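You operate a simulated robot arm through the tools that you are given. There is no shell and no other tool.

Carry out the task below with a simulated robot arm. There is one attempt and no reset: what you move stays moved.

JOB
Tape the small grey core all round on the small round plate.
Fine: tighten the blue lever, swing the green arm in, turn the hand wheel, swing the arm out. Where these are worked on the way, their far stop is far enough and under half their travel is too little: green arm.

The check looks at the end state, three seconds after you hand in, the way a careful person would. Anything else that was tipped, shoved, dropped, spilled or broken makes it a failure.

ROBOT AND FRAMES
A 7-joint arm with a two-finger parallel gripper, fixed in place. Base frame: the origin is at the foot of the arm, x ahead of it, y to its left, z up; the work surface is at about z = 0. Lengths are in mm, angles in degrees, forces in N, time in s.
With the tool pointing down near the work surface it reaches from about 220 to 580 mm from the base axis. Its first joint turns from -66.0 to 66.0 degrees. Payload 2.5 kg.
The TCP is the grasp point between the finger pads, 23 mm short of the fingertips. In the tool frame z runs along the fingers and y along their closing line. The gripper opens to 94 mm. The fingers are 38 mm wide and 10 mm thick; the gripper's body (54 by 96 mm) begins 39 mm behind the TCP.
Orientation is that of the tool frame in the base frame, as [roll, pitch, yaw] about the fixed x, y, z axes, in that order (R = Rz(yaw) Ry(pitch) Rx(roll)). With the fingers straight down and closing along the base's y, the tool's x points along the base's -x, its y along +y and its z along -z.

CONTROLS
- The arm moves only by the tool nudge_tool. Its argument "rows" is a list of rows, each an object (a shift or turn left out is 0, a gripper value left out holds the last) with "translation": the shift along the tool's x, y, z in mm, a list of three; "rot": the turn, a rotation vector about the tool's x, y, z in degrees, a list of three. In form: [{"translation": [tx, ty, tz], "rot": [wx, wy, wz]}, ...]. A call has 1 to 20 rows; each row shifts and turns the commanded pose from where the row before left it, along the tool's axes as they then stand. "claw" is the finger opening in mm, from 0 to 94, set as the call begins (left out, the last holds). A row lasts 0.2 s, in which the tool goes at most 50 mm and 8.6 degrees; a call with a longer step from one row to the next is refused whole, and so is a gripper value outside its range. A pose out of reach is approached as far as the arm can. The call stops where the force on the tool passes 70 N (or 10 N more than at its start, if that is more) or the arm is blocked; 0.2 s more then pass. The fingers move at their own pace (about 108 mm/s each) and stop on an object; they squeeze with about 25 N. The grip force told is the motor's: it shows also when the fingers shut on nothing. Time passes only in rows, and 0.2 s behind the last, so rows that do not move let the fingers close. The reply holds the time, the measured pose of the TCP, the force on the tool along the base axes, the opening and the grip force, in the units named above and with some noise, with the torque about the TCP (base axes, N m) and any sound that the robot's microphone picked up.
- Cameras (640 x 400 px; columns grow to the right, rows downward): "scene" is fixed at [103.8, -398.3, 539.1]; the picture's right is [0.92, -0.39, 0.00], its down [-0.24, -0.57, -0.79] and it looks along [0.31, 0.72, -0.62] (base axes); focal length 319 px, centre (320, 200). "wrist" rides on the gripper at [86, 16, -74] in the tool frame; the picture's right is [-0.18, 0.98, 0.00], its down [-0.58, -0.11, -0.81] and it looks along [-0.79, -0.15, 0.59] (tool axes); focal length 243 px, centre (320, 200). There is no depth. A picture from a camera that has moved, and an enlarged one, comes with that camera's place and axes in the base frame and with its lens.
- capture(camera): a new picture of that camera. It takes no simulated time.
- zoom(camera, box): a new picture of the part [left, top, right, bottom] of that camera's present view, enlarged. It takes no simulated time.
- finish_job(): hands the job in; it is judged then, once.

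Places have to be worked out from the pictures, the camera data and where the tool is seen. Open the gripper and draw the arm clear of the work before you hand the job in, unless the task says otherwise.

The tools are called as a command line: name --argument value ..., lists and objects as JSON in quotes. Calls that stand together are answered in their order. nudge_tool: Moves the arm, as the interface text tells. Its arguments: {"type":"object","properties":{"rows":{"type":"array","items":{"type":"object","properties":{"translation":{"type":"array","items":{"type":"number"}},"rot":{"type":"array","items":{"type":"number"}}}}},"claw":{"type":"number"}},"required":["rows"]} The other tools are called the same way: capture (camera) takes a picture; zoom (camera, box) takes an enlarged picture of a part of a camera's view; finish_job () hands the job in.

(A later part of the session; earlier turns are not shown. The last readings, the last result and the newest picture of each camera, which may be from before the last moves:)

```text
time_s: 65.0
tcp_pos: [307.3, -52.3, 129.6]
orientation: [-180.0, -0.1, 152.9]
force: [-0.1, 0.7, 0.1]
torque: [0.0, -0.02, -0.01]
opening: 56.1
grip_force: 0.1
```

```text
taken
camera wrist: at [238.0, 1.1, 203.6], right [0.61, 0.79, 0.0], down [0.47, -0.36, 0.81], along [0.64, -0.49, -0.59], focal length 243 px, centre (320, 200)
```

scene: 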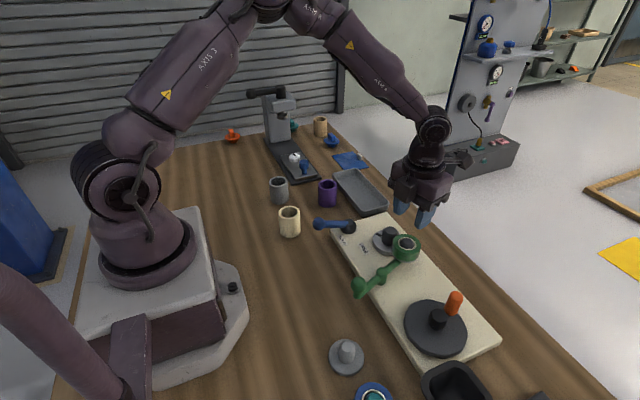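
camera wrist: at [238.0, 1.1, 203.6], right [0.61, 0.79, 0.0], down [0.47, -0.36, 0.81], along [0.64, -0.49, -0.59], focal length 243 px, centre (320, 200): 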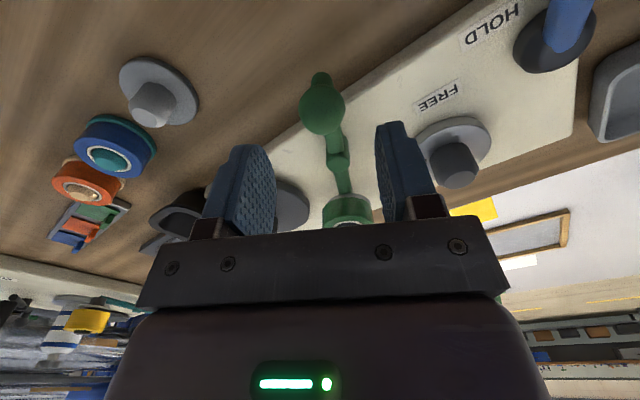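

nudge_tool --rows '[{"translation": [0, 1, 23]}, {"translation": [0, 0, 25]}, {"translation": [0, 0, 15]}, {}]'

nudge_tool --rows '[{}, {}, {"translation": [-0.25, -5.61, 0], "rot": [0, 0, -5]}, {"translation": [-0.25, -5.61, 0], "rot": [0, 0, -5]}, {"translation": [-0.25, -5.61, 0], "rot": [0, 0, -5]}, {"translation": [-0.25, -5.61, 0], "rot": [0, 0, -5]}, {"translation": [-0.25, -5.61, 0], "rot": [0, 0, -5]}, {"translation": [-0.25, -5.61, 0], "rot": [0, 0, -5]}, {"translation": [-0.25, -5.61, 0], "rot": [0, 0, -5]}, {"translation": [-0.25, -5.61, 0], "rot": [0, 0, -5]}, {"translation": [-0.06, -2.81, 0], "rot": [0, 0, -2.5]}, {"translation": [-0.06, -2.81, 0], "rot": [0, 0, -2.5]}, {"translation": [-0.06, -2.81, 0], "rot": [0, 0, -2.5]}]' --claw 32

```text
time_s: 66.0
tcp_pos: [308.5, -52.5, 69.8]
orientation: [-179.9, 0.1, 153.0]
force: [-0.3, -0.8, 0.3]
torque: [-0.03, 0.03, 0.0]
opening: 56.0
grip_force: 0.0
```

```text
time_s: 68.8
tcp_pos: [305.5, -105.6, 70.3]
orientation: [180.0, 0.0, -159.4]
force: [-0.2, 1.3, 0.5]
torque: [-0.01, -0.02, 0.0]
opening: 32.6
grip_force: 1.2
```

nudge_tool --rows '[{"translation": [-0.06, -2.81, 0], "rot": [0, 0, -2.5]}, {"translation": [-0.06, -2.81, 0], "rot": [0, 0, -2.5]}]'

zoom --camera "scene" --box '[375, 220, 445, 280]'

```text
time_s: 69.4
tcp_pos: [307.4, -107.0, 70.4]
orientation: [179.7, -0.1, -154.3]
force: [-2.2, 14.0, 3.7]
torque: [0.05, 0.0, -0.1]
opening: 38.6
grip_force: 7.4
```

```text
6.67 times, centred on (410, 250) of scene
camera zoom: at [103.8, -398.3, 539.1], right [0.92, -0.39, 0.0], down [-0.24, -0.57, -0.79], along [0.31, 0.72, -0.62], focal length 2128 px, centre (-280, -133)
```

zoom: 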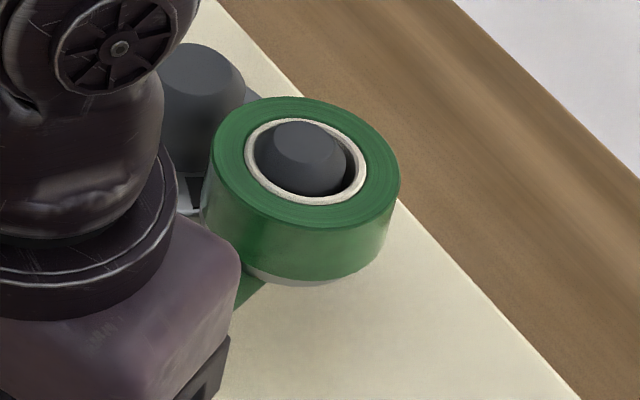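

The arm is in at its stop. I'll release, lift, and travel to the orange handle (about (391,-244)), turning the wrist to yaw 76° for a counter-clockwise crank.

nudge_tool --rows '[{"translation": [0, 3, 0]}, {"translation": [0, 1, 0]}, {}, {"translation": [0, 0, -25]}, {"translation": [0, 0, -35]}, {"translation": [0, 0, -30]}, {"translation": [-3.5, -41.4, 0]}, {"translation": [-3.5, -41.4, 0]}, {"translation": [-3.5, -41.4, 0]}, {"translation": [-3.5, -41.4, 0]}, {}]' --claw 56

nudge_tool --rows '[{"rot": [0, 0, 8.1]}, {"rot": [0, 0, 8.1]}, {"rot": [0, 0, 8.1]}, {"rot": [0, 0, 8.1]}, {"rot": [0, 0, 8.1]}, {"rot": [0, 0, 8.1]}, {"rot": [0, 0, 8.1]}, {"rot": [0, 0, 8.1]}, {"rot": [0, 0, 8.1]}, {"rot": [0, 0, 8.1]}, {"rot": [0, 0, 8.1]}, {"rot": [0, 0, 8.1]}, {"rot": [0, 0, 8.1]}, {"rot": [0, 0, 8.1]}, {"rot": [0, 0, 8.1]}, {"rot": [0, 0, 8.1]}, {}]'

capture --camera "wrist"

capture --camera "scene"

```text
time_s: 71.8
tcp_pos: [388.3, -249.2, 158.9]
orientation: [179.9, -0.1, -154.5]
force: [-0.3, 0.8, 0.0]
torque: [0.0, 0.0, -0.01]
opening: 55.8
grip_force: 0.2
```

```text
time_s: 75.4
tcp_pos: [388.5, -249.5, 159.9]
orientation: [-179.9, 0.0, 75.6]
force: [-0.4, -0.3, 0.7]
torque: [0.01, 0.04, -0.02]
opening: 55.9
grip_force: 0.1
```

```text
taken
camera wrist: at [426.8, -170.8, 233.6], right [0.91, -0.42, 0.0], down [-0.25, -0.54, 0.81], along [-0.34, -0.73, -0.59], focal length 243 px, centre (320, 200)
```

wrist: 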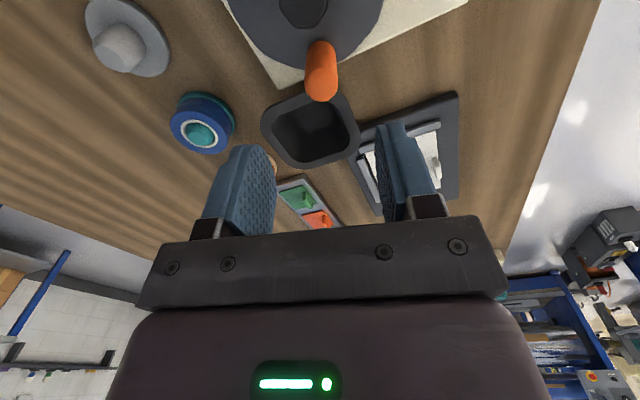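

```text
taken
```

scene: 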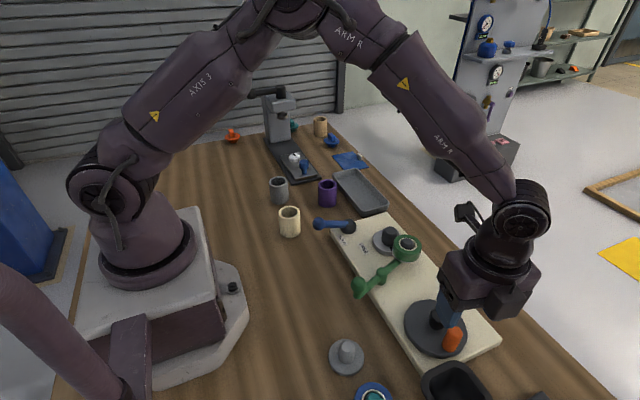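

nudge_tool --rows '[{"translation": [1, 1.8, 25]}, {"translation": [0, 0, 25]}, {"translation": [0, 0, 15]}, {"translation": [0, 0, 9]}, {}]' --claw 50

capture --camera "wrist"

```text
time_s: 76.6
tcp_pos: [392.6, -249.1, 86.7]
orientation: [180.0, 0.0, 76.0]
force: [-0.3, 0.4, -0.6]
torque: [-0.01, 0.01, -0.02]
opening: 50.0
grip_force: 0.1
```

```text
taken
camera wrist: at [429.1, -169.3, 159.5], right [0.91, -0.42, 0.0], down [-0.25, -0.54, 0.81], along [-0.34, -0.73, -0.59], focal length 243 px, centre (320, 200)
```

wrist: 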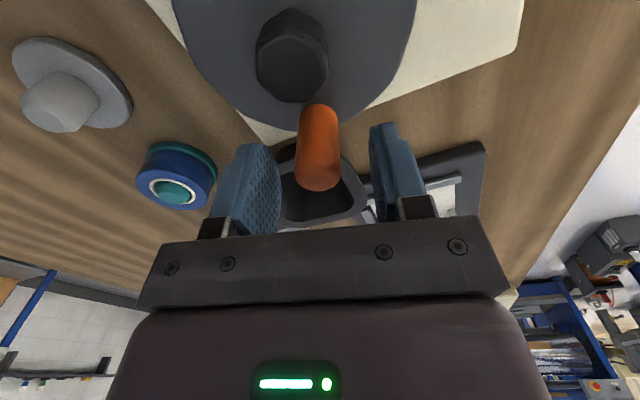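

The handle is between the fingers. I'll narrow them and crank counter-clockwise.

nudge_tool --rows '[{}, {}, {"translation": [0.36, 5.48, 0], "rot": [0, 0, -7.5]}, {"translation": [0.36, 5.48, 0], "rot": [0, 0, -7.5]}, {"translation": [0.36, 5.48, 0], "rot": [0, 0, -7.5]}, {"translation": [0.36, 5.48, 0], "rot": [0, 0, -7.5]}, {"translation": [0.36, 5.48, 0], "rot": [0, 0, -7.5]}, {"translation": [0.36, 5.48, 0], "rot": [0, 0, -7.5]}, {"translation": [0.36, 5.48, 0], "rot": [0, 0, -7.5]}, {"translation": [0.36, 5.48, 0], "rot": [0, 0, -7.5]}]' --claw 27

zoom --camera "scene" --box '[375, 220, 445, 280]'

capture --camera "wrist"

```text
time_s: 78.8
tcp_pos: [431.1, -235.1, 86.5]
orientation: [-179.9, -0.1, 135.9]
force: [-1.3, -0.7, 0.3]
torque: [-0.01, 0.02, 0.01]
opening: 27.6
grip_force: 0.1
```

```text
6.67 times, centred on (410, 250) of scene
camera zoom: at [103.8, -398.3, 539.1], right [0.92, -0.39, 0.0], down [-0.24, -0.57, -0.79], along [0.31, 0.72, -0.62], focal length 2128 px, centre (-280, -133)
```

zoom: 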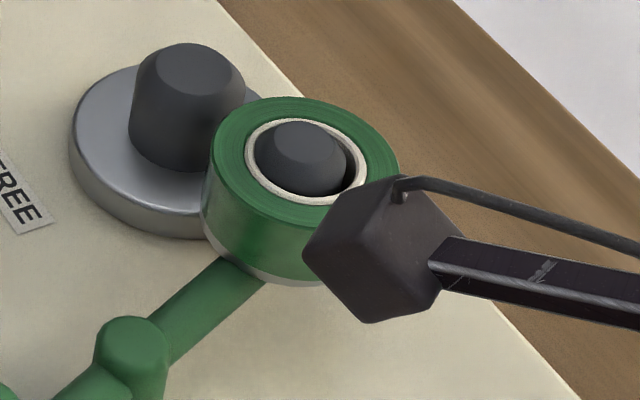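

```text
taken
camera wrist: at [380.4, -164.9, 159.8], right [0.81, 0.58, 0.0], down [0.34, -0.48, 0.81], along [0.47, -0.66, -0.59], focal length 243 px, centre (320, 200)
```

wrist: 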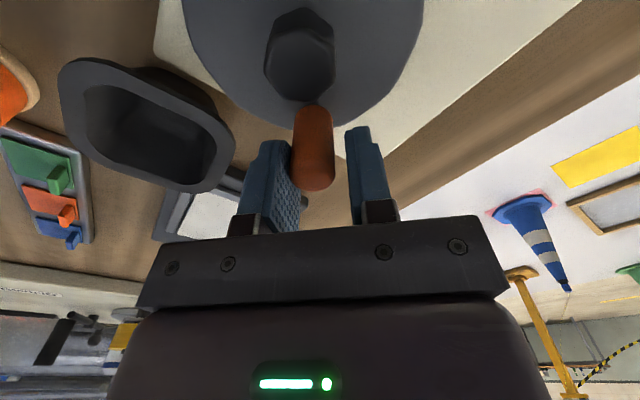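

nudge_tool --rows '[{"translation": [0.36, 5.48, 0], "rot": [0, 0, -7.5]}, {"translation": [0.36, 5.48, 0], "rot": [0, 0, -7.5]}, {"translation": [0.36, 5.48, 0], "rot": [0, 0, -7.5]}, {"translation": [0.36, 5.48, 0], "rot": [0, 0, -7.5]}, {"translation": [0.36, 5.48, 0], "rot": [0, 0, -7.5]}, {"translation": [0.36, 5.48, 0], "rot": [0, 0, -7.5]}, {"translation": [0.36, 5.48, 0], "rot": [0, 0, -7.5]}, {"translation": [0.36, 5.48, 0], "rot": [0, 0, -7.5]}, {"translation": [0.36, 5.48, 0], "rot": [0, 0, -7.5]}, {"translation": [0.36, 5.48, 0], "rot": [0, 0, -7.5]}]'

zoom --camera "scene" --box '[340, 200, 500, 360]'

zoom --camera "scene" --box '[375, 220, 445, 280]'

capture --camera "wrist"

```text
time_s: 81.0
tcp_pos: [435.6, -186.4, 87.4]
orientation: [179.9, 0.1, -149.0]
force: [0.7, -2.1, -1.0]
torque: [-0.04, 0.0, 0.02]
opening: 27.8
grip_force: 1.2
```

```text
2.50 times, centred on (420, 280) of scene
camera zoom: at [103.8, -398.3, 539.1], right [0.92, -0.39, 0.0], down [-0.24, -0.57, -0.79], along [0.31, 0.72, -0.62], focal length 798 px, centre (70, 0)
```

zoom: 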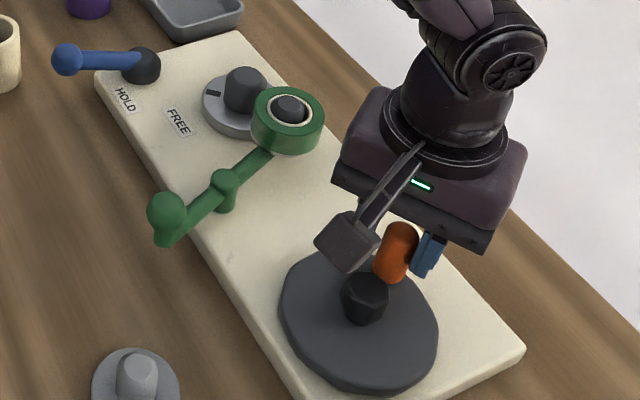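

```text
6.67 times, centred on (410, 250) of scene
camera zoom: at [103.8, -398.3, 539.1], right [0.92, -0.39, 0.0], down [-0.24, -0.57, -0.79], along [0.31, 0.72, -0.62], focal length 2128 px, centre (-280, -133)
```

zoom: 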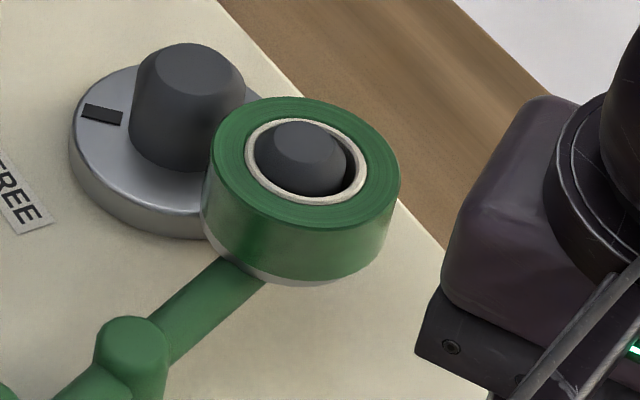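

```text
taken
camera wrist: at [354.8, -216.9, 160.1], right [-0.35, 0.94, 0.0], down [0.55, 0.21, 0.81], along [0.76, 0.28, -0.59], focal length 243 px, centre (320, 200)
```

wrist: 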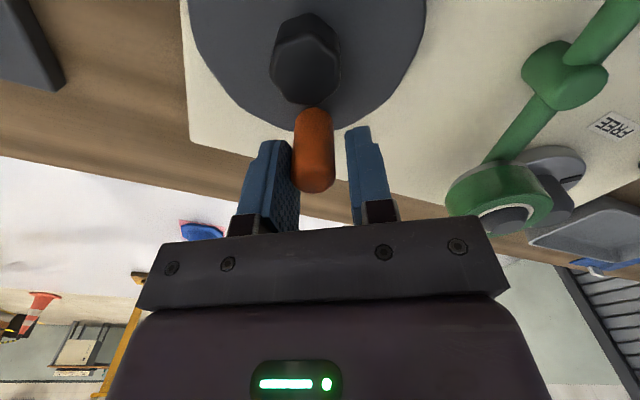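

nudge_tool --rows '[{"translation": [0.36, 5.48, 0], "rot": [0, 0, -7.5]}, {"translation": [0.36, 5.48, 0], "rot": [0, 0, -7.5]}, {"translation": [0.36, 5.48, 0], "rot": [0, 0, -7.5]}, {"translation": [0.36, 5.48, 0], "rot": [0, 0, -7.5]}, {"translation": [0.36, 5.48, 0], "rot": [0, 0, -7.5]}, {"translation": [0.36, 5.48, 0], "rot": [0, 0, -7.5]}, {"translation": [0.36, 5.48, 0], "rot": [0, 0, -7.5]}, {"translation": [0.36, 5.48, 0], "rot": [0, 0, -7.5]}]'

zoom --camera "scene" --box '[340, 200, 500, 360]'

zoom --camera "scene" --box '[375, 220, 445, 280]'

capture --camera "wrist"

```text
time_s: 82.8
tcp_pos: [399.7, -165.1, 85.1]
orientation: [179.9, 0.0, -89.0]
force: [0.7, -0.3, 0.1]
torque: [0.0, -0.01, 0.0]
opening: 27.8
grip_force: 0.3
```

```text
2.50 times, centred on (420, 280) of scene
camera zoom: at [103.8, -398.3, 539.1], right [0.92, -0.39, 0.0], down [-0.24, -0.57, -0.79], along [0.31, 0.72, -0.62], focal length 798 px, centre (70, 0)
```

zoom: 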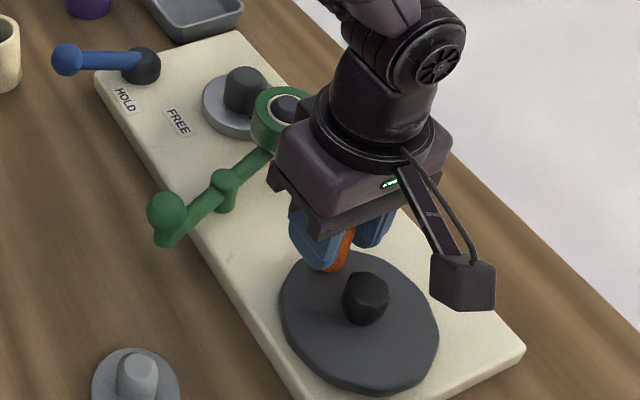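

```text
6.67 times, centred on (410, 250) of scene
camera zoom: at [103.8, -398.3, 539.1], right [0.92, -0.39, 0.0], down [-0.24, -0.57, -0.79], along [0.31, 0.72, -0.62], focal length 2128 px, centre (-280, -133)
```

zoom: 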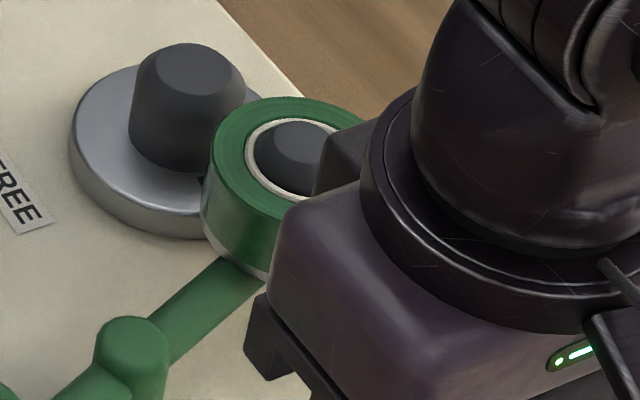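

```text
taken
camera wrist: at [386.4, -253.0, 159.4], right [-0.99, 0.17, 0.0], down [0.1, 0.58, 0.81], along [0.13, 0.79, -0.59], focal length 243 px, centre (320, 200)
```

wrist: 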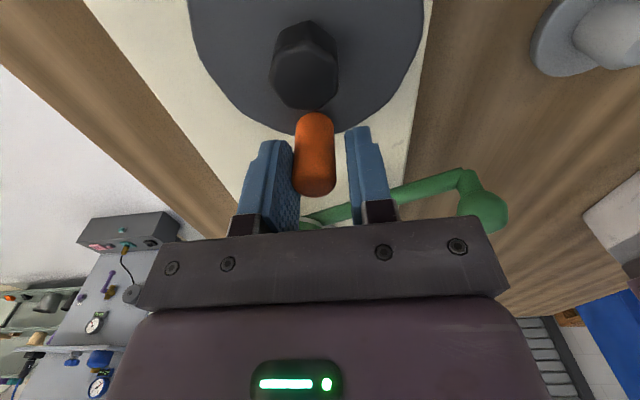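

Neither direction lays tape, and there is a 6 mm ring gap between the post and the roll. The second station's core is a sleeve over a spindle. So the dark post is only a bare spindle, and the "small grey core" must be the hollow grey tube on the table. It has to be placed on the plate first. I'll lift off and go swing the arm out.

nudge_tool --rows '[{}, {"translation": [0, 0, -25]}, {"translation": [0, 0, -40]}, {"rot": [0, 0, 8.2]}, {"rot": [0, 0, 8.2]}, {"rot": [0, 0, 8.2]}, {"rot": [0, 0, 8.2]}, {"rot": [0, 0, 8.2]}, {"rot": [0, 0, 8.2]}, {"rot": [0, 0, 8.2]}, {"rot": [0, 0, 8.2]}, {"rot": [0, 0, 8.2]}, {"translation": [24.6, 28.8, 0]}, {"translation": [24.6, 28.8, 0]}, {"translation": [24.6, 28.8, 0]}, {}]' --claw 56

capture --camera "wrist"

capture --camera "scene"

zoom --camera "scene" --box '[240, 100, 400, 240]'

```text
time_s: 86.2
tcp_pos: [303.2, -107.0, 154.4]
orientation: [179.9, 0.0, -162.8]
force: [-1.2, -0.3, -0.2]
torque: [0.01, 0.0, 0.02]
opening: 56.0
grip_force: 0.0
```

```text
taken
camera wrist: at [216.8, -116.6, 227.6], right [-0.11, 0.99, 0.0], down [0.59, 0.07, 0.81], along [0.8, 0.09, -0.59], focal length 243 px, centre (320, 200)
```

wrist: 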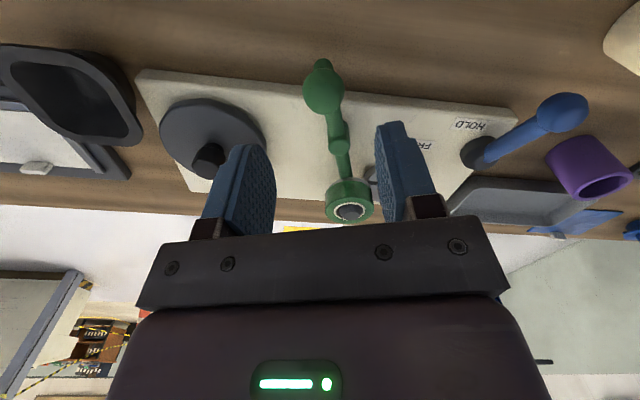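

```text
taken
```

scene: 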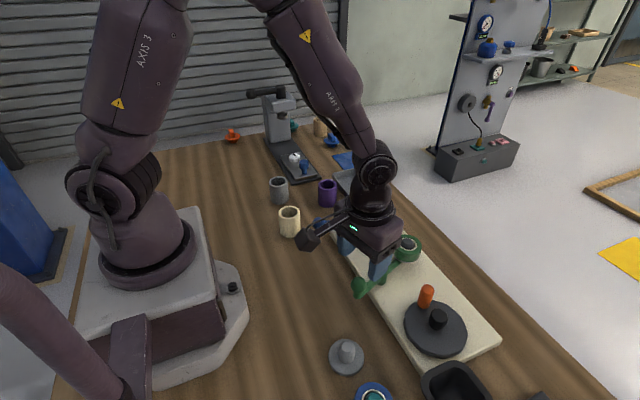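

```text
2.86 times, centred on (320, 170) of scene
camera zoom: at [103.7, -398.3, 539.1], right [0.92, -0.39, 0.0], down [-0.24, -0.57, -0.79], along [0.31, 0.72, -0.62], focal length 912 px, centre (320, 286)
```

zoom: 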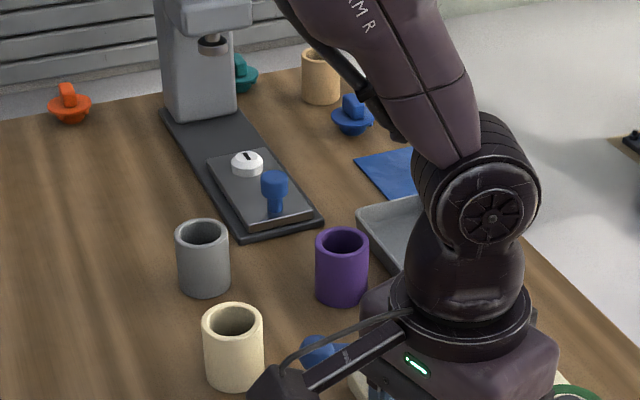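

The handle stayed where I left it. I'll lower over the green ball and swing the arm out again.

nudge_tool --rows '[{"translation": [0, 2, 25]}, {"translation": [0, 0, 25]}, {"translation": [0, 0, 22]}, {"translation": [0, 0, 14]}, {}]'

nudge_tool --rows '[{}, {}, {"translation": [-0.25, 5.65, 0], "rot": [0, 0, 5]}, {"translation": [-0.25, 5.65, 0], "rot": [0, 0, 5]}, {"translation": [-0.25, 5.65, 0], "rot": [0, 0, 5]}, {"translation": [-0.25, 5.65, 0], "rot": [0, 0, 5]}, {"translation": [-0.25, 5.65, 0], "rot": [0, 0, 5]}, {"translation": [-0.25, 5.65, 0], "rot": [0, 0, 5]}, {"translation": [-0.25, 5.65, 0], "rot": [0, 0, 5]}, {"translation": [-0.25, 5.65, 0], "rot": [0, 0, 5]}, {"translation": [-0.12, 2.8, 0], "rot": [0, 0, 2.5]}]' --claw 32

capture --camera "wrist"

```text
time_s: 87.4
tcp_pos: [303.8, -101.7, 65.6]
orientation: [179.9, 0.0, -162.9]
force: [0.3, -0.1, 0.4]
torque: [-0.01, 0.02, 0.02]
opening: 55.9
grip_force: 0.0
```

```text
time_s: 89.8
tcp_pos: [307.2, -54.2, 66.0]
orientation: [-180.0, 0.0, 154.6]
force: [-0.3, 1.6, -0.2]
torque: [-0.01, 0.0, -0.01]
opening: 32.5
grip_force: 0.7
```

```text
taken
camera wrist: at [236.1, -5.0, 139.5], right [0.59, 0.81, 0.0], down [0.48, -0.35, 0.81], along [0.65, -0.47, -0.59], focal length 243 px, centre (320, 200)
```

wrist: 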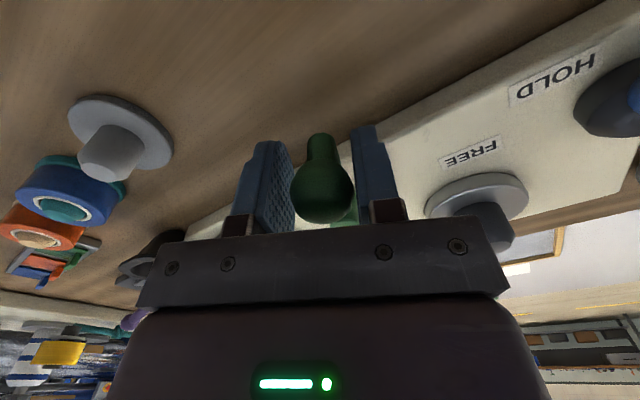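

nudge_tool --rows '[{"translation": [-0.06, 2.8, 0], "rot": [0, 0, 2.5]}, {"translation": [-0.06, 2.8, 0], "rot": [0, 0, 2.5]}]'

```text
time_s: 90.4
tcp_pos: [309.2, -51.5, 65.5]
orientation: [-180.0, -0.1, 149.5]
force: [-0.3, -0.1, -0.4]
torque: [-0.01, 0.01, -0.01]
opening: 32.1
grip_force: 0.0
```

The arm is out, as at the start. Next I'll lift and go to the blue lever ball (about (305,80,62)) to loosen it before placing the core.

nudge_tool --rows '[{}, {"translation": [0, 0, -25]}, {"translation": [0, 0, -40]}, {"translation": [0, 0, -35]}, {"rot": [0, 0, -7.6]}, {"rot": [0, 0, -7.6]}, {"rot": [0, 0, -7.6]}, {"rot": [0, 0, -7.6]}, {"translation": [0, 43, 0]}, {"translation": [0, 43, 0]}, {"translation": [0, 43, 0]}, {}]' --claw 54

capture --camera "wrist"

capture --camera "scene"

```text
time_s: 93.0
tcp_pos: [309.1, 80.2, 162.7]
orientation: [-180.0, 0.0, 180.0]
force: [-0.4, 0.4, 0.4]
torque: [0.02, 0.03, 0.04]
opening: 53.9
grip_force: 0.0
```

```text
taken
camera wrist: at [223.1, 95.0, 236.9], right [0.18, 0.98, 0.0], down [0.58, -0.11, 0.81], along [0.79, -0.15, -0.59], focal length 243 px, centre (320, 200)
```

wrist: 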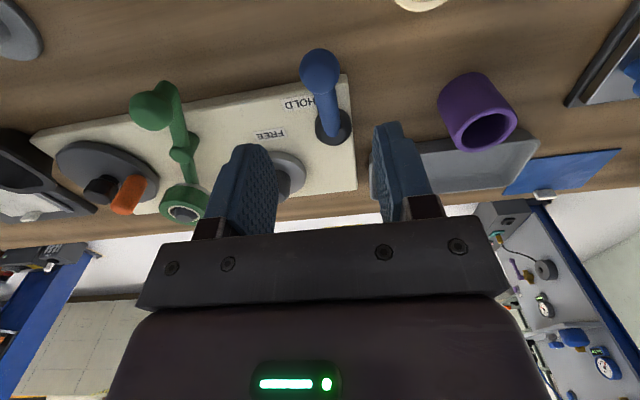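

```text
taken
```

scene: 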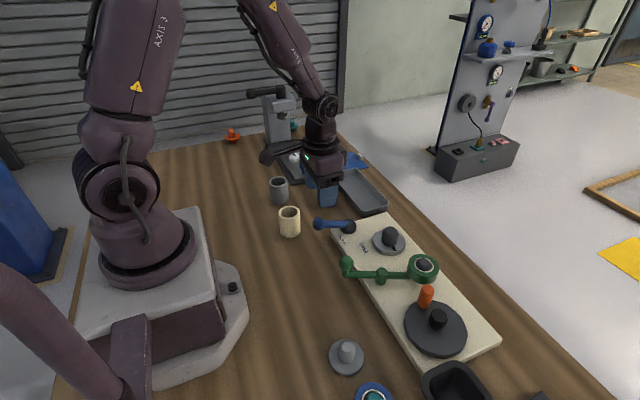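

nudge_tool --rows '[{"translation": [2, 0, 25]}, {"translation": [0, 0, 30]}, {"translation": [0, 0, 25]}, {"translation": [0, 0, 18]}, {}]'

nudge_tool --rows '[{}, {}, {"translation": [-0.29, -6.62, 0], "rot": [0, 0, -5]}, {"translation": [-0.29, -6.62, 0], "rot": [0, 0, -5]}, {"translation": [-0.29, -6.62, 0], "rot": [0, 0, -5]}, {"translation": [-0.29, -6.62, 0], "rot": [0, 0, -5]}, {"translation": [-0.29, -6.62, 0], "rot": [0, 0, -5]}, {"translation": [-0.29, -6.62, 0], "rot": [0, 0, -5]}, {"translation": [-0.29, -6.62, 0], "rot": [0, 0, -5]}, {"translation": [-0.29, -6.62, 0], "rot": [0, 0, -5]}, {"translation": [-0.29, -6.62, 0], "rot": [0, 0, -5]}, {"translation": [-0.29, -6.62, 0], "rot": [0, 0, -5]}, {"translation": [-0.29, -6.62, 0], "rot": [0, 0, -5]}, {"translation": [-0.29, -6.62, 0], "rot": [0, 0, -5]}]' --claw 32

capture --camera "wrist"

```text
time_s: 94.2
tcp_pos: [308.6, 80.6, 66.7]
orientation: [-179.9, -0.1, 180.0]
force: [-0.5, -0.1, 0.1]
torque: [-0.02, -0.01, 0.01]
opening: 53.7
grip_force: 0.1
```

```text
time_s: 97.2
tcp_pos: [345.6, 12.2, 67.3]
orientation: [-179.9, 0.0, -119.9]
force: [-1.8, 1.4, 0.2]
torque: [0.05, -0.01, -0.05]
opening: 32.5
grip_force: 0.7
```

```text
taken
camera wrist: at [288.6, -55.5, 141.5], right [-0.76, 0.65, 0.0], down [0.38, 0.45, 0.81], along [0.52, 0.61, -0.59], focal length 243 px, centre (320, 200)
```

wrist: 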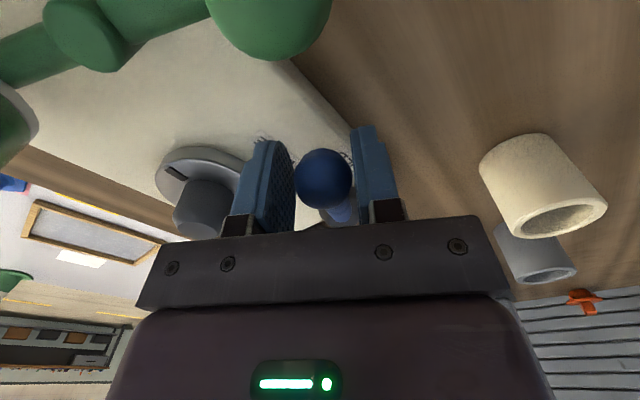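

nudge_tool --rows '[{"translation": [-0.29, -6.62, 0], "rot": [0, 0, -5]}, {"translation": [-0.29, -6.62, 0], "rot": [0, 0, -5]}]'

nudge_tool --rows '[{}, {}, {"translation": [0, 0, -25]}, {"translation": [0, 0, -40]}, {"translation": [0, 0, -45]}, {}]' --claw 54

capture --camera "wrist"

capture --camera "scene"

```text
time_s: 97.8
tcp_pos: [356.5, 7.6, 68.1]
orientation: [179.9, 0.1, -109.9]
force: [-4.0, 3.6, 0.1]
torque: [-0.02, 0.02, -0.03]
opening: 33.9
grip_force: 2.8
```

```text
time_s: 99.2
tcp_pos: [357.9, 7.6, 176.9]
orientation: [180.0, 0.0, -109.9]
force: [0.4, 0.0, 0.2]
torque: [-0.02, -0.01, -0.02]
opening: 54.0
grip_force: 0.0
```

```text
taken
camera wrist: at [312.8, -68.3, 251.3], right [-0.86, 0.51, 0.0], down [0.3, 0.51, 0.81], along [0.41, 0.69, -0.59], focal length 243 px, centre (320, 200)
```

wrist: 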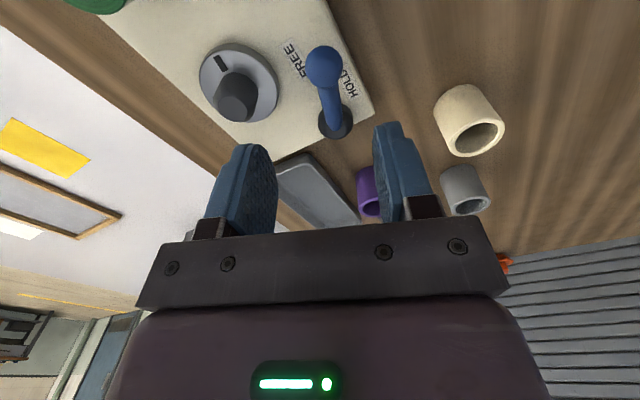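

```text
taken
```

scene: 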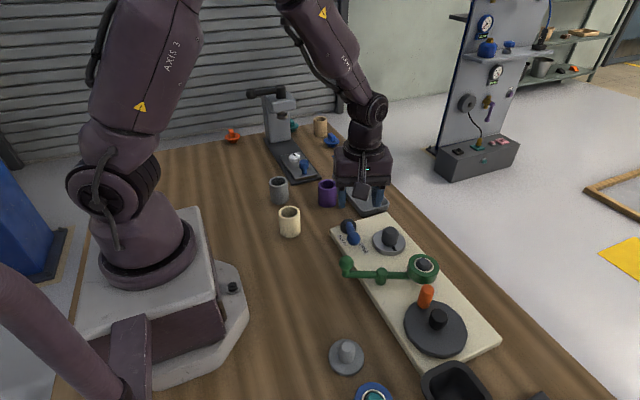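

The lever is back at its FREE stop. The grey tube stands at about (274,275), outer diameter about 52 mm and height about 55 mm. I'll turn the wrist to yaw 180°, go above it with the gripper wide open, and verify.

nudge_tool --rows '[{"translation": [0, 0, -20]}, {"rot": [0, 0, 7.8]}, {"rot": [0, 0, 7.8]}, {"rot": [0, 0, 7.8]}, {"rot": [0, 0, 7.8]}, {"rot": [0, 0, 7.8]}, {"rot": [0, 0, 7.8]}, {"rot": [0, 0, 7.8]}, {"rot": [0, 0, 7.8]}, {"rot": [0, 0, 7.7]}, {"translation": [14, 38, 0]}, {"translation": [14, 38, 0]}, {"translation": [14, 38, 0]}, {"translation": [14, 38, 0]}, {"translation": [14, 38, 0]}, {"translation": [14, 38, 0]}, {}]' --claw 80

capture --camera "wrist"

capture --camera "scene"

```text
time_s: 102.8
tcp_pos: [270.1, 236.4, 196.1]
orientation: [-180.0, 0.0, 179.9]
force: [-0.5, -0.2, 0.1]
torque: [-0.01, 0.0, -0.01]
opening: 80.0
grip_force: 0.0
```

```text
taken
camera wrist: at [185.0, 252.2, 271.7], right [0.19, 0.98, 0.0], down [0.58, -0.11, 0.81], along [0.79, -0.15, -0.59], focal length 243 px, centre (320, 200)
```

wrist: 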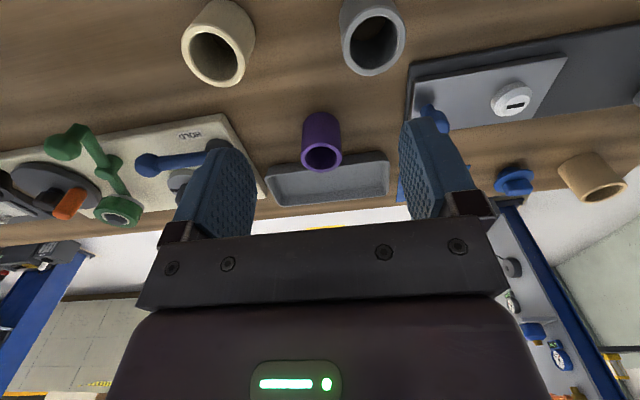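

```text
taken
```

scene: 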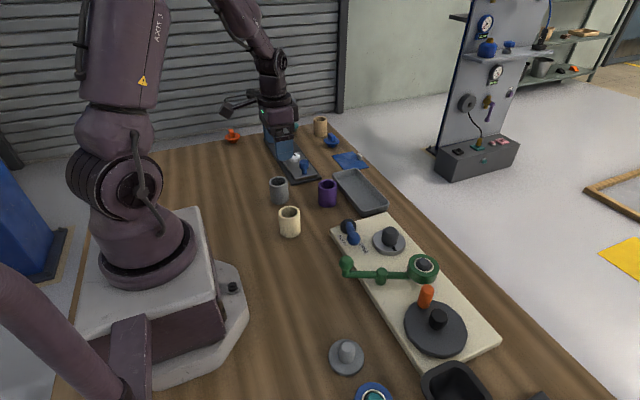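

The grey tube's rim is centred at about (276,278), outer 52 mm, bore about 39 mm, and the fingers have room all around. I'll centre and lower part way.

nudge_tool --rows '[{"translation": [-5.5, 41.5, 0]}, {"translation": [0, 0, 35]}, {"translation": [0, 0, 35]}, {"translation": [0, 0, 20]}, {}]'

capture --camera "wrist"

zoom --camera "scene" --box '[220, 100, 380, 240]'

```text
time_s: 104.0
tcp_pos: [280.4, 276.5, 106.5]
orientation: [179.9, -0.1, 180.0]
force: [-0.5, 0.0, 0.3]
torque: [-0.02, -0.03, -0.01]
opening: 80.2
grip_force: 0.1
```

```text
taken
camera wrist: at [195.1, 292.6, 180.9], right [0.19, 0.98, 0.0], down [0.58, -0.11, 0.81], along [0.79, -0.15, -0.59], focal length 243 px, centre (320, 200)
```

wrist: 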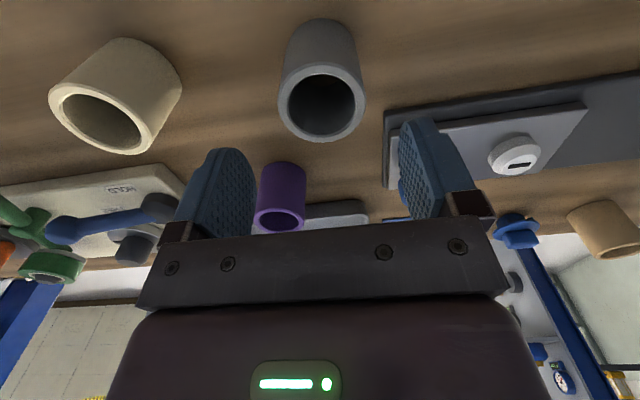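

```text
2.86 times, centred on (300, 170) of scene
camera zoom: at [103.8, -398.3, 539.1], right [0.92, -0.39, 0.0], down [-0.24, -0.57, -0.79], along [0.31, 0.72, -0.62], focal length 912 px, centre (377, 286)
```

zoom: 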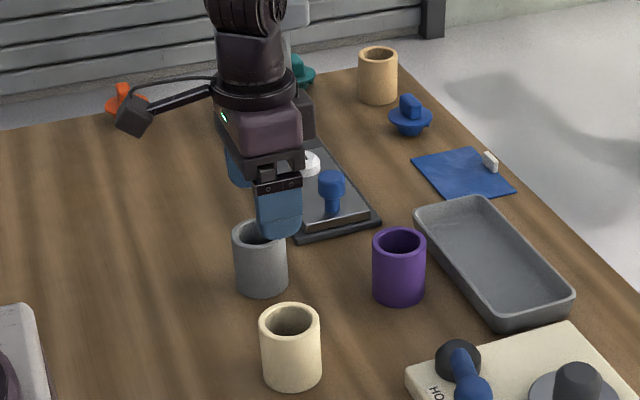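

Refined: tube centre about (275.5,279), rim z≈52. I'll adjust and lower to TCP z≈34.

nudge_tool --rows '[{"translation": [5, 2.5, 10]}, {"translation": [0, 0, 25]}, {"translation": [0, 0, 20]}, {"translation": [0, 0, 17]}, {}]'

capture --camera "wrist"

zoom --camera "scene" --box '[220, 100, 380, 240]'

```text
time_s: 105.2
tcp_pos: [273.3, 280.0, 34.9]
orientation: [-179.9, 0.0, 179.8]
force: [0.2, 0.3, 0.0]
torque: [-0.01, -0.01, 0.02]
opening: 79.9
grip_force: 0.1
```

```text
taken
camera wrist: at [188.2, 295.6, 108.6], right [0.19, 0.98, 0.0], down [0.58, -0.11, 0.81], along [0.79, -0.15, -0.59], focal length 243 px, centre (320, 200)
```

wrist: 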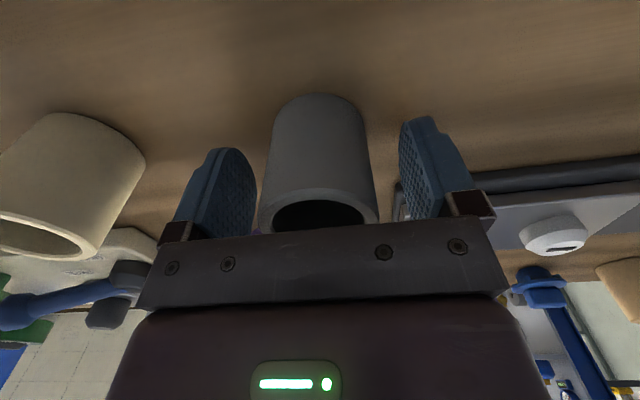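

```text
2.86 times, centred on (300, 170) of scene
camera zoom: at [103.8, -398.3, 539.1], right [0.92, -0.39, 0.0], down [-0.24, -0.57, -0.79], along [0.31, 0.72, -0.62], focal length 912 px, centre (377, 286)
```

zoom: 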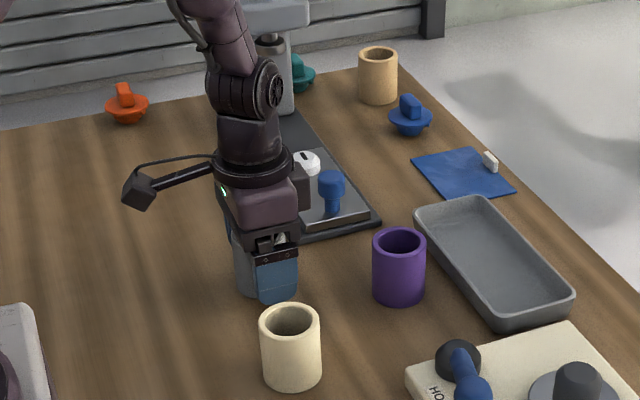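

The tube is between the pads. I'll close the gripper.

nudge_tool --rows '[{}, {}, {}, {}]' --claw 40

capture --camera "wrist"

```text
time_s: 106.2
tcp_pos: [274.1, 280.3, 34.3]
orientation: [-179.9, 0.0, 179.8]
force: [0.0, 0.7, -0.3]
torque: [-0.02, 0.01, 0.0]
opening: 49.0
grip_force: 24.9
```

```text
taken
camera wrist: at [188.1, 295.6, 108.8], right [0.19, 0.98, 0.0], down [0.58, -0.11, 0.81], along [0.79, -0.15, -0.59], focal length 243 px, centre (320, 200)
```

wrist: 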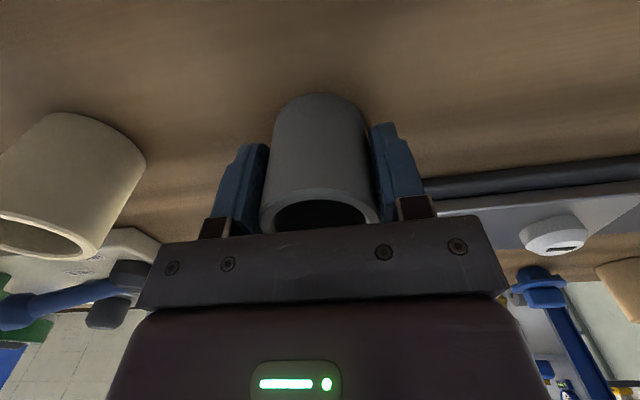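

Gripped at 49 mm with 25 N. I'll lift straight up.

nudge_tool --rows '[{"translation": [0, 0, -15]}, {"translation": [0, 0, -30]}, {"translation": [0, 0, -40]}, {"translation": [0, 0, -40]}, {}]'

capture --camera "wrist"

```text
time_s: 107.4
tcp_pos: [272.2, 278.7, 161.1]
orientation: [180.0, 0.0, 180.0]
force: [-0.1, 0.1, -0.3]
torque: [-0.03, -0.01, 0.02]
opening: 49.2
grip_force: 24.9
```

```text
taken
camera wrist: at [187.8, 294.6, 234.4], right [0.19, 0.98, 0.0], down [0.58, -0.11, 0.81], along [0.79, -0.15, -0.59], focal length 243 px, centre (320, 200)
```

wrist: 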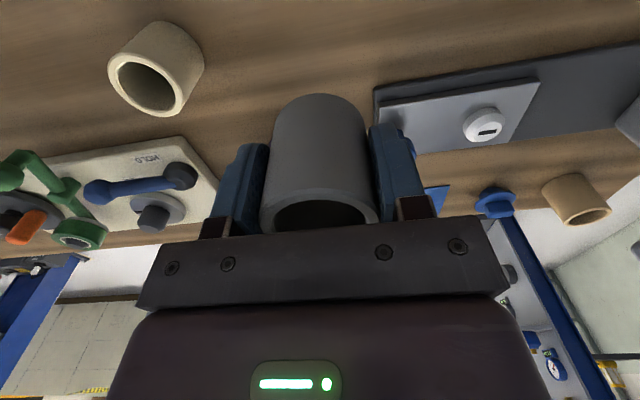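

The core is held securely. I'll carry it toward the plate, stopping to one side to see the post past the tube.

nudge_tool --rows '[{"translation": [-21.6, -41.8, -6]}, {"translation": [-21.6, -41.8, -6]}, {"translation": [-21.6, -41.8, -6]}, {"translation": [-21.6, -41.8, -6]}, {"translation": [-21.6, -41.8, -6]}, {}]'

capture --camera "wrist"

zoom --camera "wrist" --box '[160, 0, 320, 120]'

zoom --camera "scene" --box '[365, 215, 415, 265]'

```text
time_s: 108.8
tcp_pos: [379.5, 68.3, 186.6]
orientation: [-180.0, 0.0, 179.8]
force: [-0.3, -1.0, -1.1]
torque: [0.0, -0.04, 0.01]
opening: 48.8
grip_force: 25.2
```

```text
taken
camera wrist: at [293.9, 84.0, 259.7], right [0.19, 0.98, 0.0], down [0.58, -0.11, 0.81], along [0.79, -0.15, -0.59], focal length 243 px, centre (320, 200)
```

wrist: 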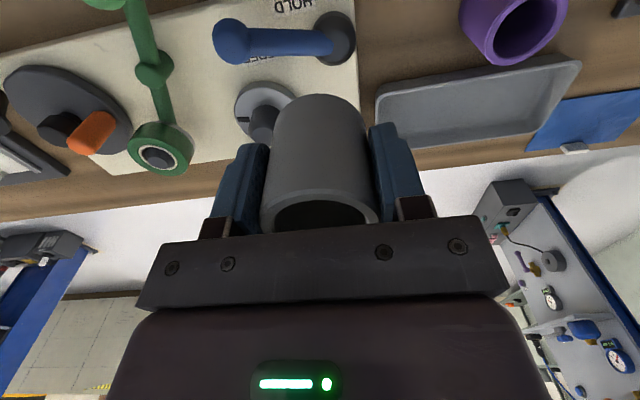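

```text
3.33 times, centred on (240, 60) of wrist
camera zoom: at [293.9, 84.0, 259.7], right [0.19, 0.98, 0.0], down [0.58, -0.11, 0.81], along [0.79, -0.15, -0.59], focal length 809 px, centre (587, 667)
```

zoom: 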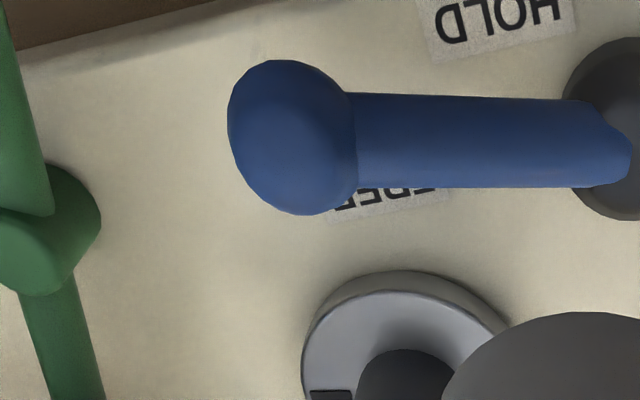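

```text
8.00 times, centred on (390, 240) of scene
camera zoom: at [103.8, -398.3, 539.1], right [0.92, -0.39, 0.0], down [-0.24, -0.57, -0.79], along [0.31, 0.72, -0.62], focal length 2553 px, centre (-240, -120)
```

zoom: 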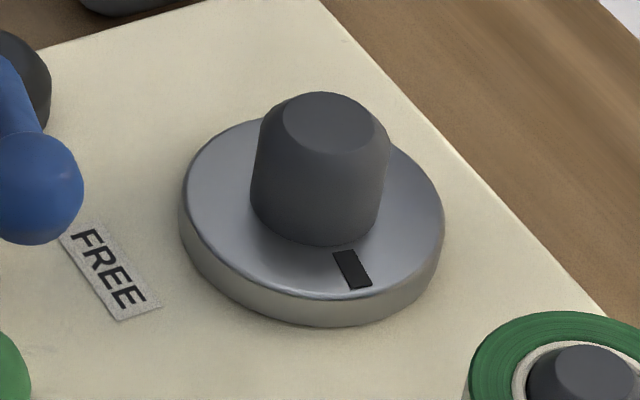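

The scene close-up gives the post axis at about (440,-2.7), plate top z≈33 and post top z≈64, with a post diameter of about 36 mm (the bore is about 39). I'll move above it with the tube bottom just clear of the post and compare.

nudge_tool --rows '[{"translation": [-20.2, -23.7, 0]}, {"translation": [-20.2, -23.7, 0]}, {"translation": [-20.1, -23.6, 0]}, {"translation": [0, 0, 25]}, {"translation": [0, 0, 25]}, {"translation": [0, 0, 16]}, {}]'

capture --camera "wrist"

zoom --camera "scene" --box '[350, 180, 430, 260]'

```text
time_s: 110.4
tcp_pos: [440.2, -0.7, 124.1]
orientation: [180.0, -0.1, 180.0]
force: [-0.2, 0.0, -0.3]
torque: [-0.02, -0.01, -0.06]
opening: 49.1
grip_force: 25.3
```

```text
taken
camera wrist: at [353.9, 14.8, 198.2], right [0.19, 0.98, 0.0], down [0.58, -0.11, 0.81], along [0.79, -0.15, -0.59], focal length 243 px, centre (320, 200)
```

wrist: 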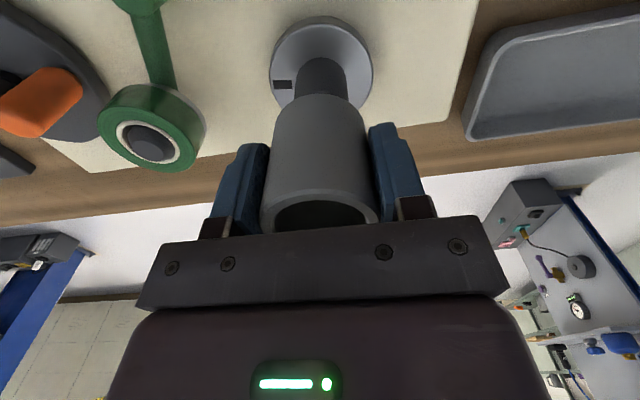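

```text
5.00 times, centred on (390, 220) of scene
camera zoom: at [103.8, -398.3, 539.1], right [0.92, -0.39, 0.0], down [-0.24, -0.57, -0.79], along [0.31, 0.72, -0.62], focal length 1596 px, centre (-30, 100)
```

zoom: 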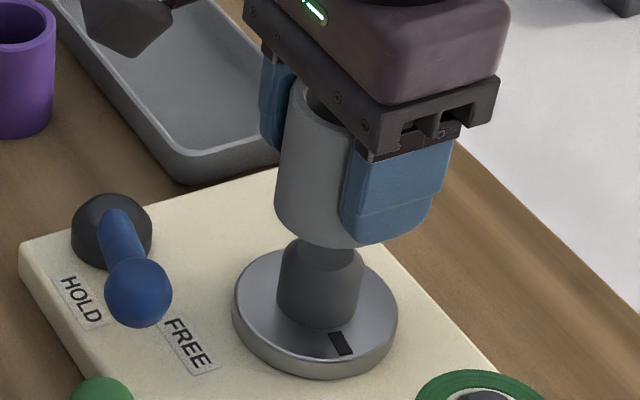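

The views show the tube nearly coaxial with the post; it needs about +1.2 mm in y. I'll apply that and lower gently over the chamfered post.

nudge_tool --rows '[{"translation": [0, 1.2, 8]}, {"translation": [0, 0, 8]}, {"translation": [0, 0, 6]}, {"translation": [0, 0, 4]}, {"translation": [0, 0, 4]}, {}]'

zoom --camera "wrist" --box '[220, 0, 420, 150]'

zoom --camera "scene" --box '[350, 180, 430, 260]'

```text
time_s: 111.8
tcp_pos: [441.7, 1.7, 94.3]
orientation: [179.9, 0.1, 180.0]
force: [0.1, 0.1, 0.2]
torque: [0.0, 0.02, 0.01]
opening: 49.3
grip_force: 24.9
```

```text
2.67 times, centred on (320, 75) of wrist
camera zoom: at [356.0, 16.8, 168.5], right [0.19, 0.98, 0.0], down [0.58, -0.11, 0.81], along [0.79, -0.15, -0.59], focal length 647 px, centre (320, 533)
```

zoom: 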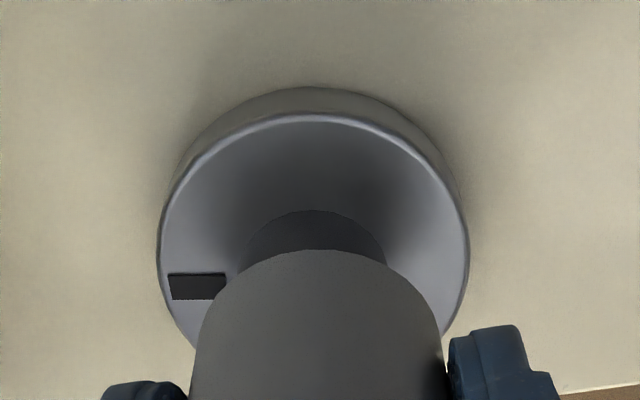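

```text
5.00 times, centred on (390, 220) of scene
camera zoom: at [103.8, -398.3, 539.1], right [0.92, -0.39, 0.0], down [-0.24, -0.57, -0.79], along [0.31, 0.72, -0.62], focal length 1596 px, centre (-30, 100)
```

zoom: 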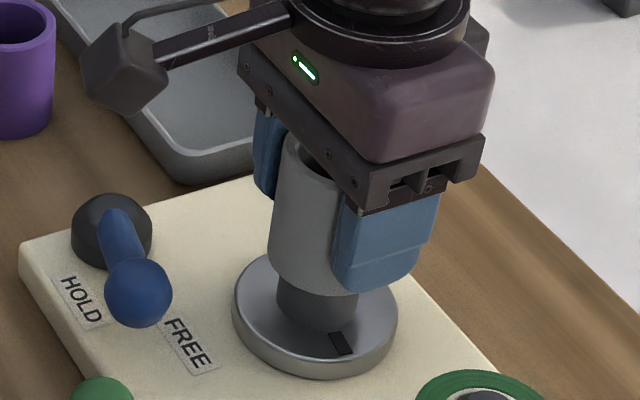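

The tube is entering over the post with no force. I'll continue down in small steps.

nudge_tool --rows '[{"translation": [1, 0, 4]}, {"translation": [0, 0, 4]}, {"translation": [0, 0, 4]}, {}]'

zoom --camera "scene" --box '[350, 180, 430, 260]'

zoom --camera "wrist" --box '[220, 0, 420, 150]'

```text
time_s: 112.8
tcp_pos: [441.1, 1.0, 82.7]
orientation: [180.0, 0.0, 180.0]
force: [0.0, -1.1, -0.2]
torque: [0.01, 0.0, 0.03]
opening: 49.3
grip_force: 24.9
```

```text
5.00 times, centred on (390, 220) of scene
camera zoom: at [103.8, -398.3, 539.1], right [0.92, -0.39, 0.0], down [-0.24, -0.57, -0.79], along [0.31, 0.72, -0.62], focal length 1596 px, centre (-30, 100)
```

zoom: 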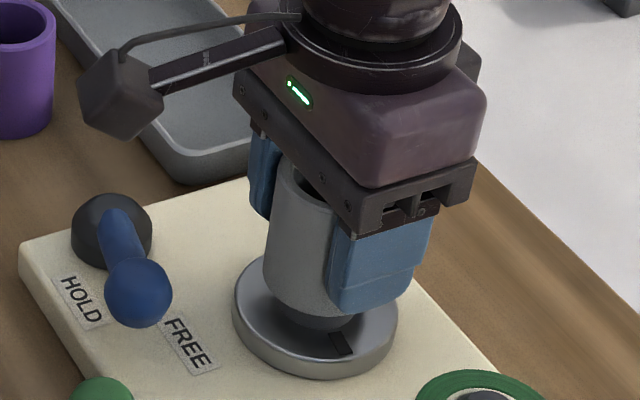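

```text
2.67 times, centred on (320, 75) of wrist
camera zoom: at [355.4, 17.1, 156.4], right [0.19, 0.98, 0.0], down [0.58, -0.11, 0.81], along [0.79, -0.15, -0.59], focal length 647 px, centre (320, 533)
```

zoom: 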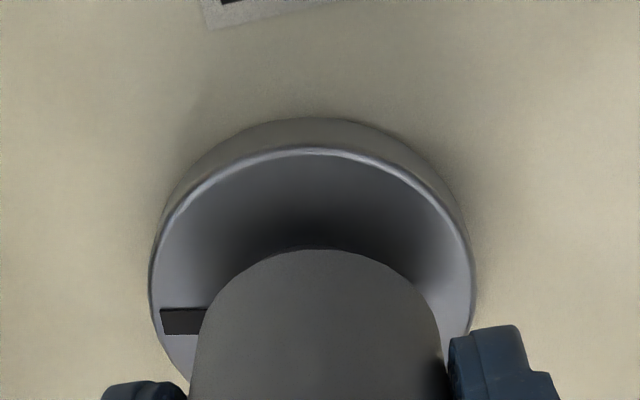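

No contact force; the tube slides over the post. I'll continue down to seat it on the plate.

nudge_tool --rows '[{"translation": [0, 0, 4]}, {"translation": [0, 0, 4]}, {"translation": [0, 0, 3]}, {}]'

nudge_tool --rows '[{"translation": [0, 0, 1.5]}, {"translation": [0, 0, 1.5]}]'

zoom --camera "scene" --box '[350, 180, 430, 260]'

zoom --camera "wrist" --box '[220, 0, 420, 150]'

```text
time_s: 113.8
tcp_pos: [441.5, 2.1, 71.2]
orientation: [180.0, 0.0, 179.8]
force: [0.7, 0.2, -0.2]
torque: [0.01, -0.06, 0.04]
opening: 49.0
grip_force: 25.2
```

```text
time_s: 114.4
tcp_pos: [441.3, 1.1, 69.7]
orientation: [180.0, 0.0, 180.0]
force: [-4.6, -0.4, 15.2]
torque: [0.2, 0.15, 0.03]
opening: 49.0
grip_force: 25.3
```

```text
5.00 times, centred on (390, 220) of scene
camera zoom: at [103.7, -398.3, 539.1], right [0.92, -0.39, 0.0], down [-0.24, -0.57, -0.79], along [0.31, 0.72, -0.62], focal length 1596 px, centre (-30, 100)
```

zoom: 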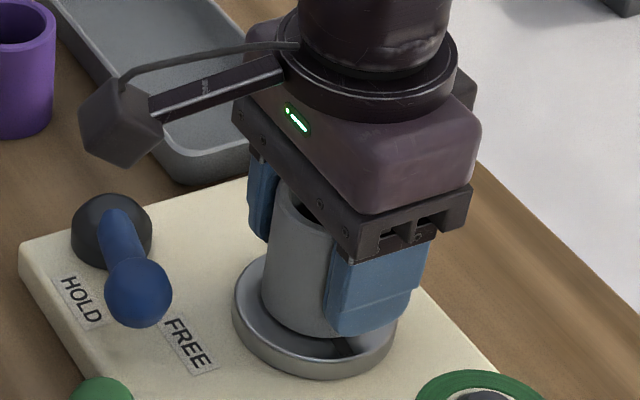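

```text
2.67 times, centred on (320, 75) of wrist
camera zoom: at [356.0, 16.5, 143.0], right [0.19, 0.98, 0.0], down [0.58, -0.11, 0.81], along [0.79, -0.15, -0.59], focal length 647 px, centre (320, 533)
```

zoom: 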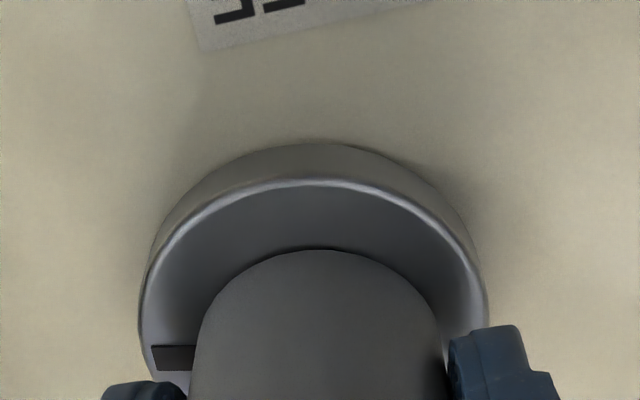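

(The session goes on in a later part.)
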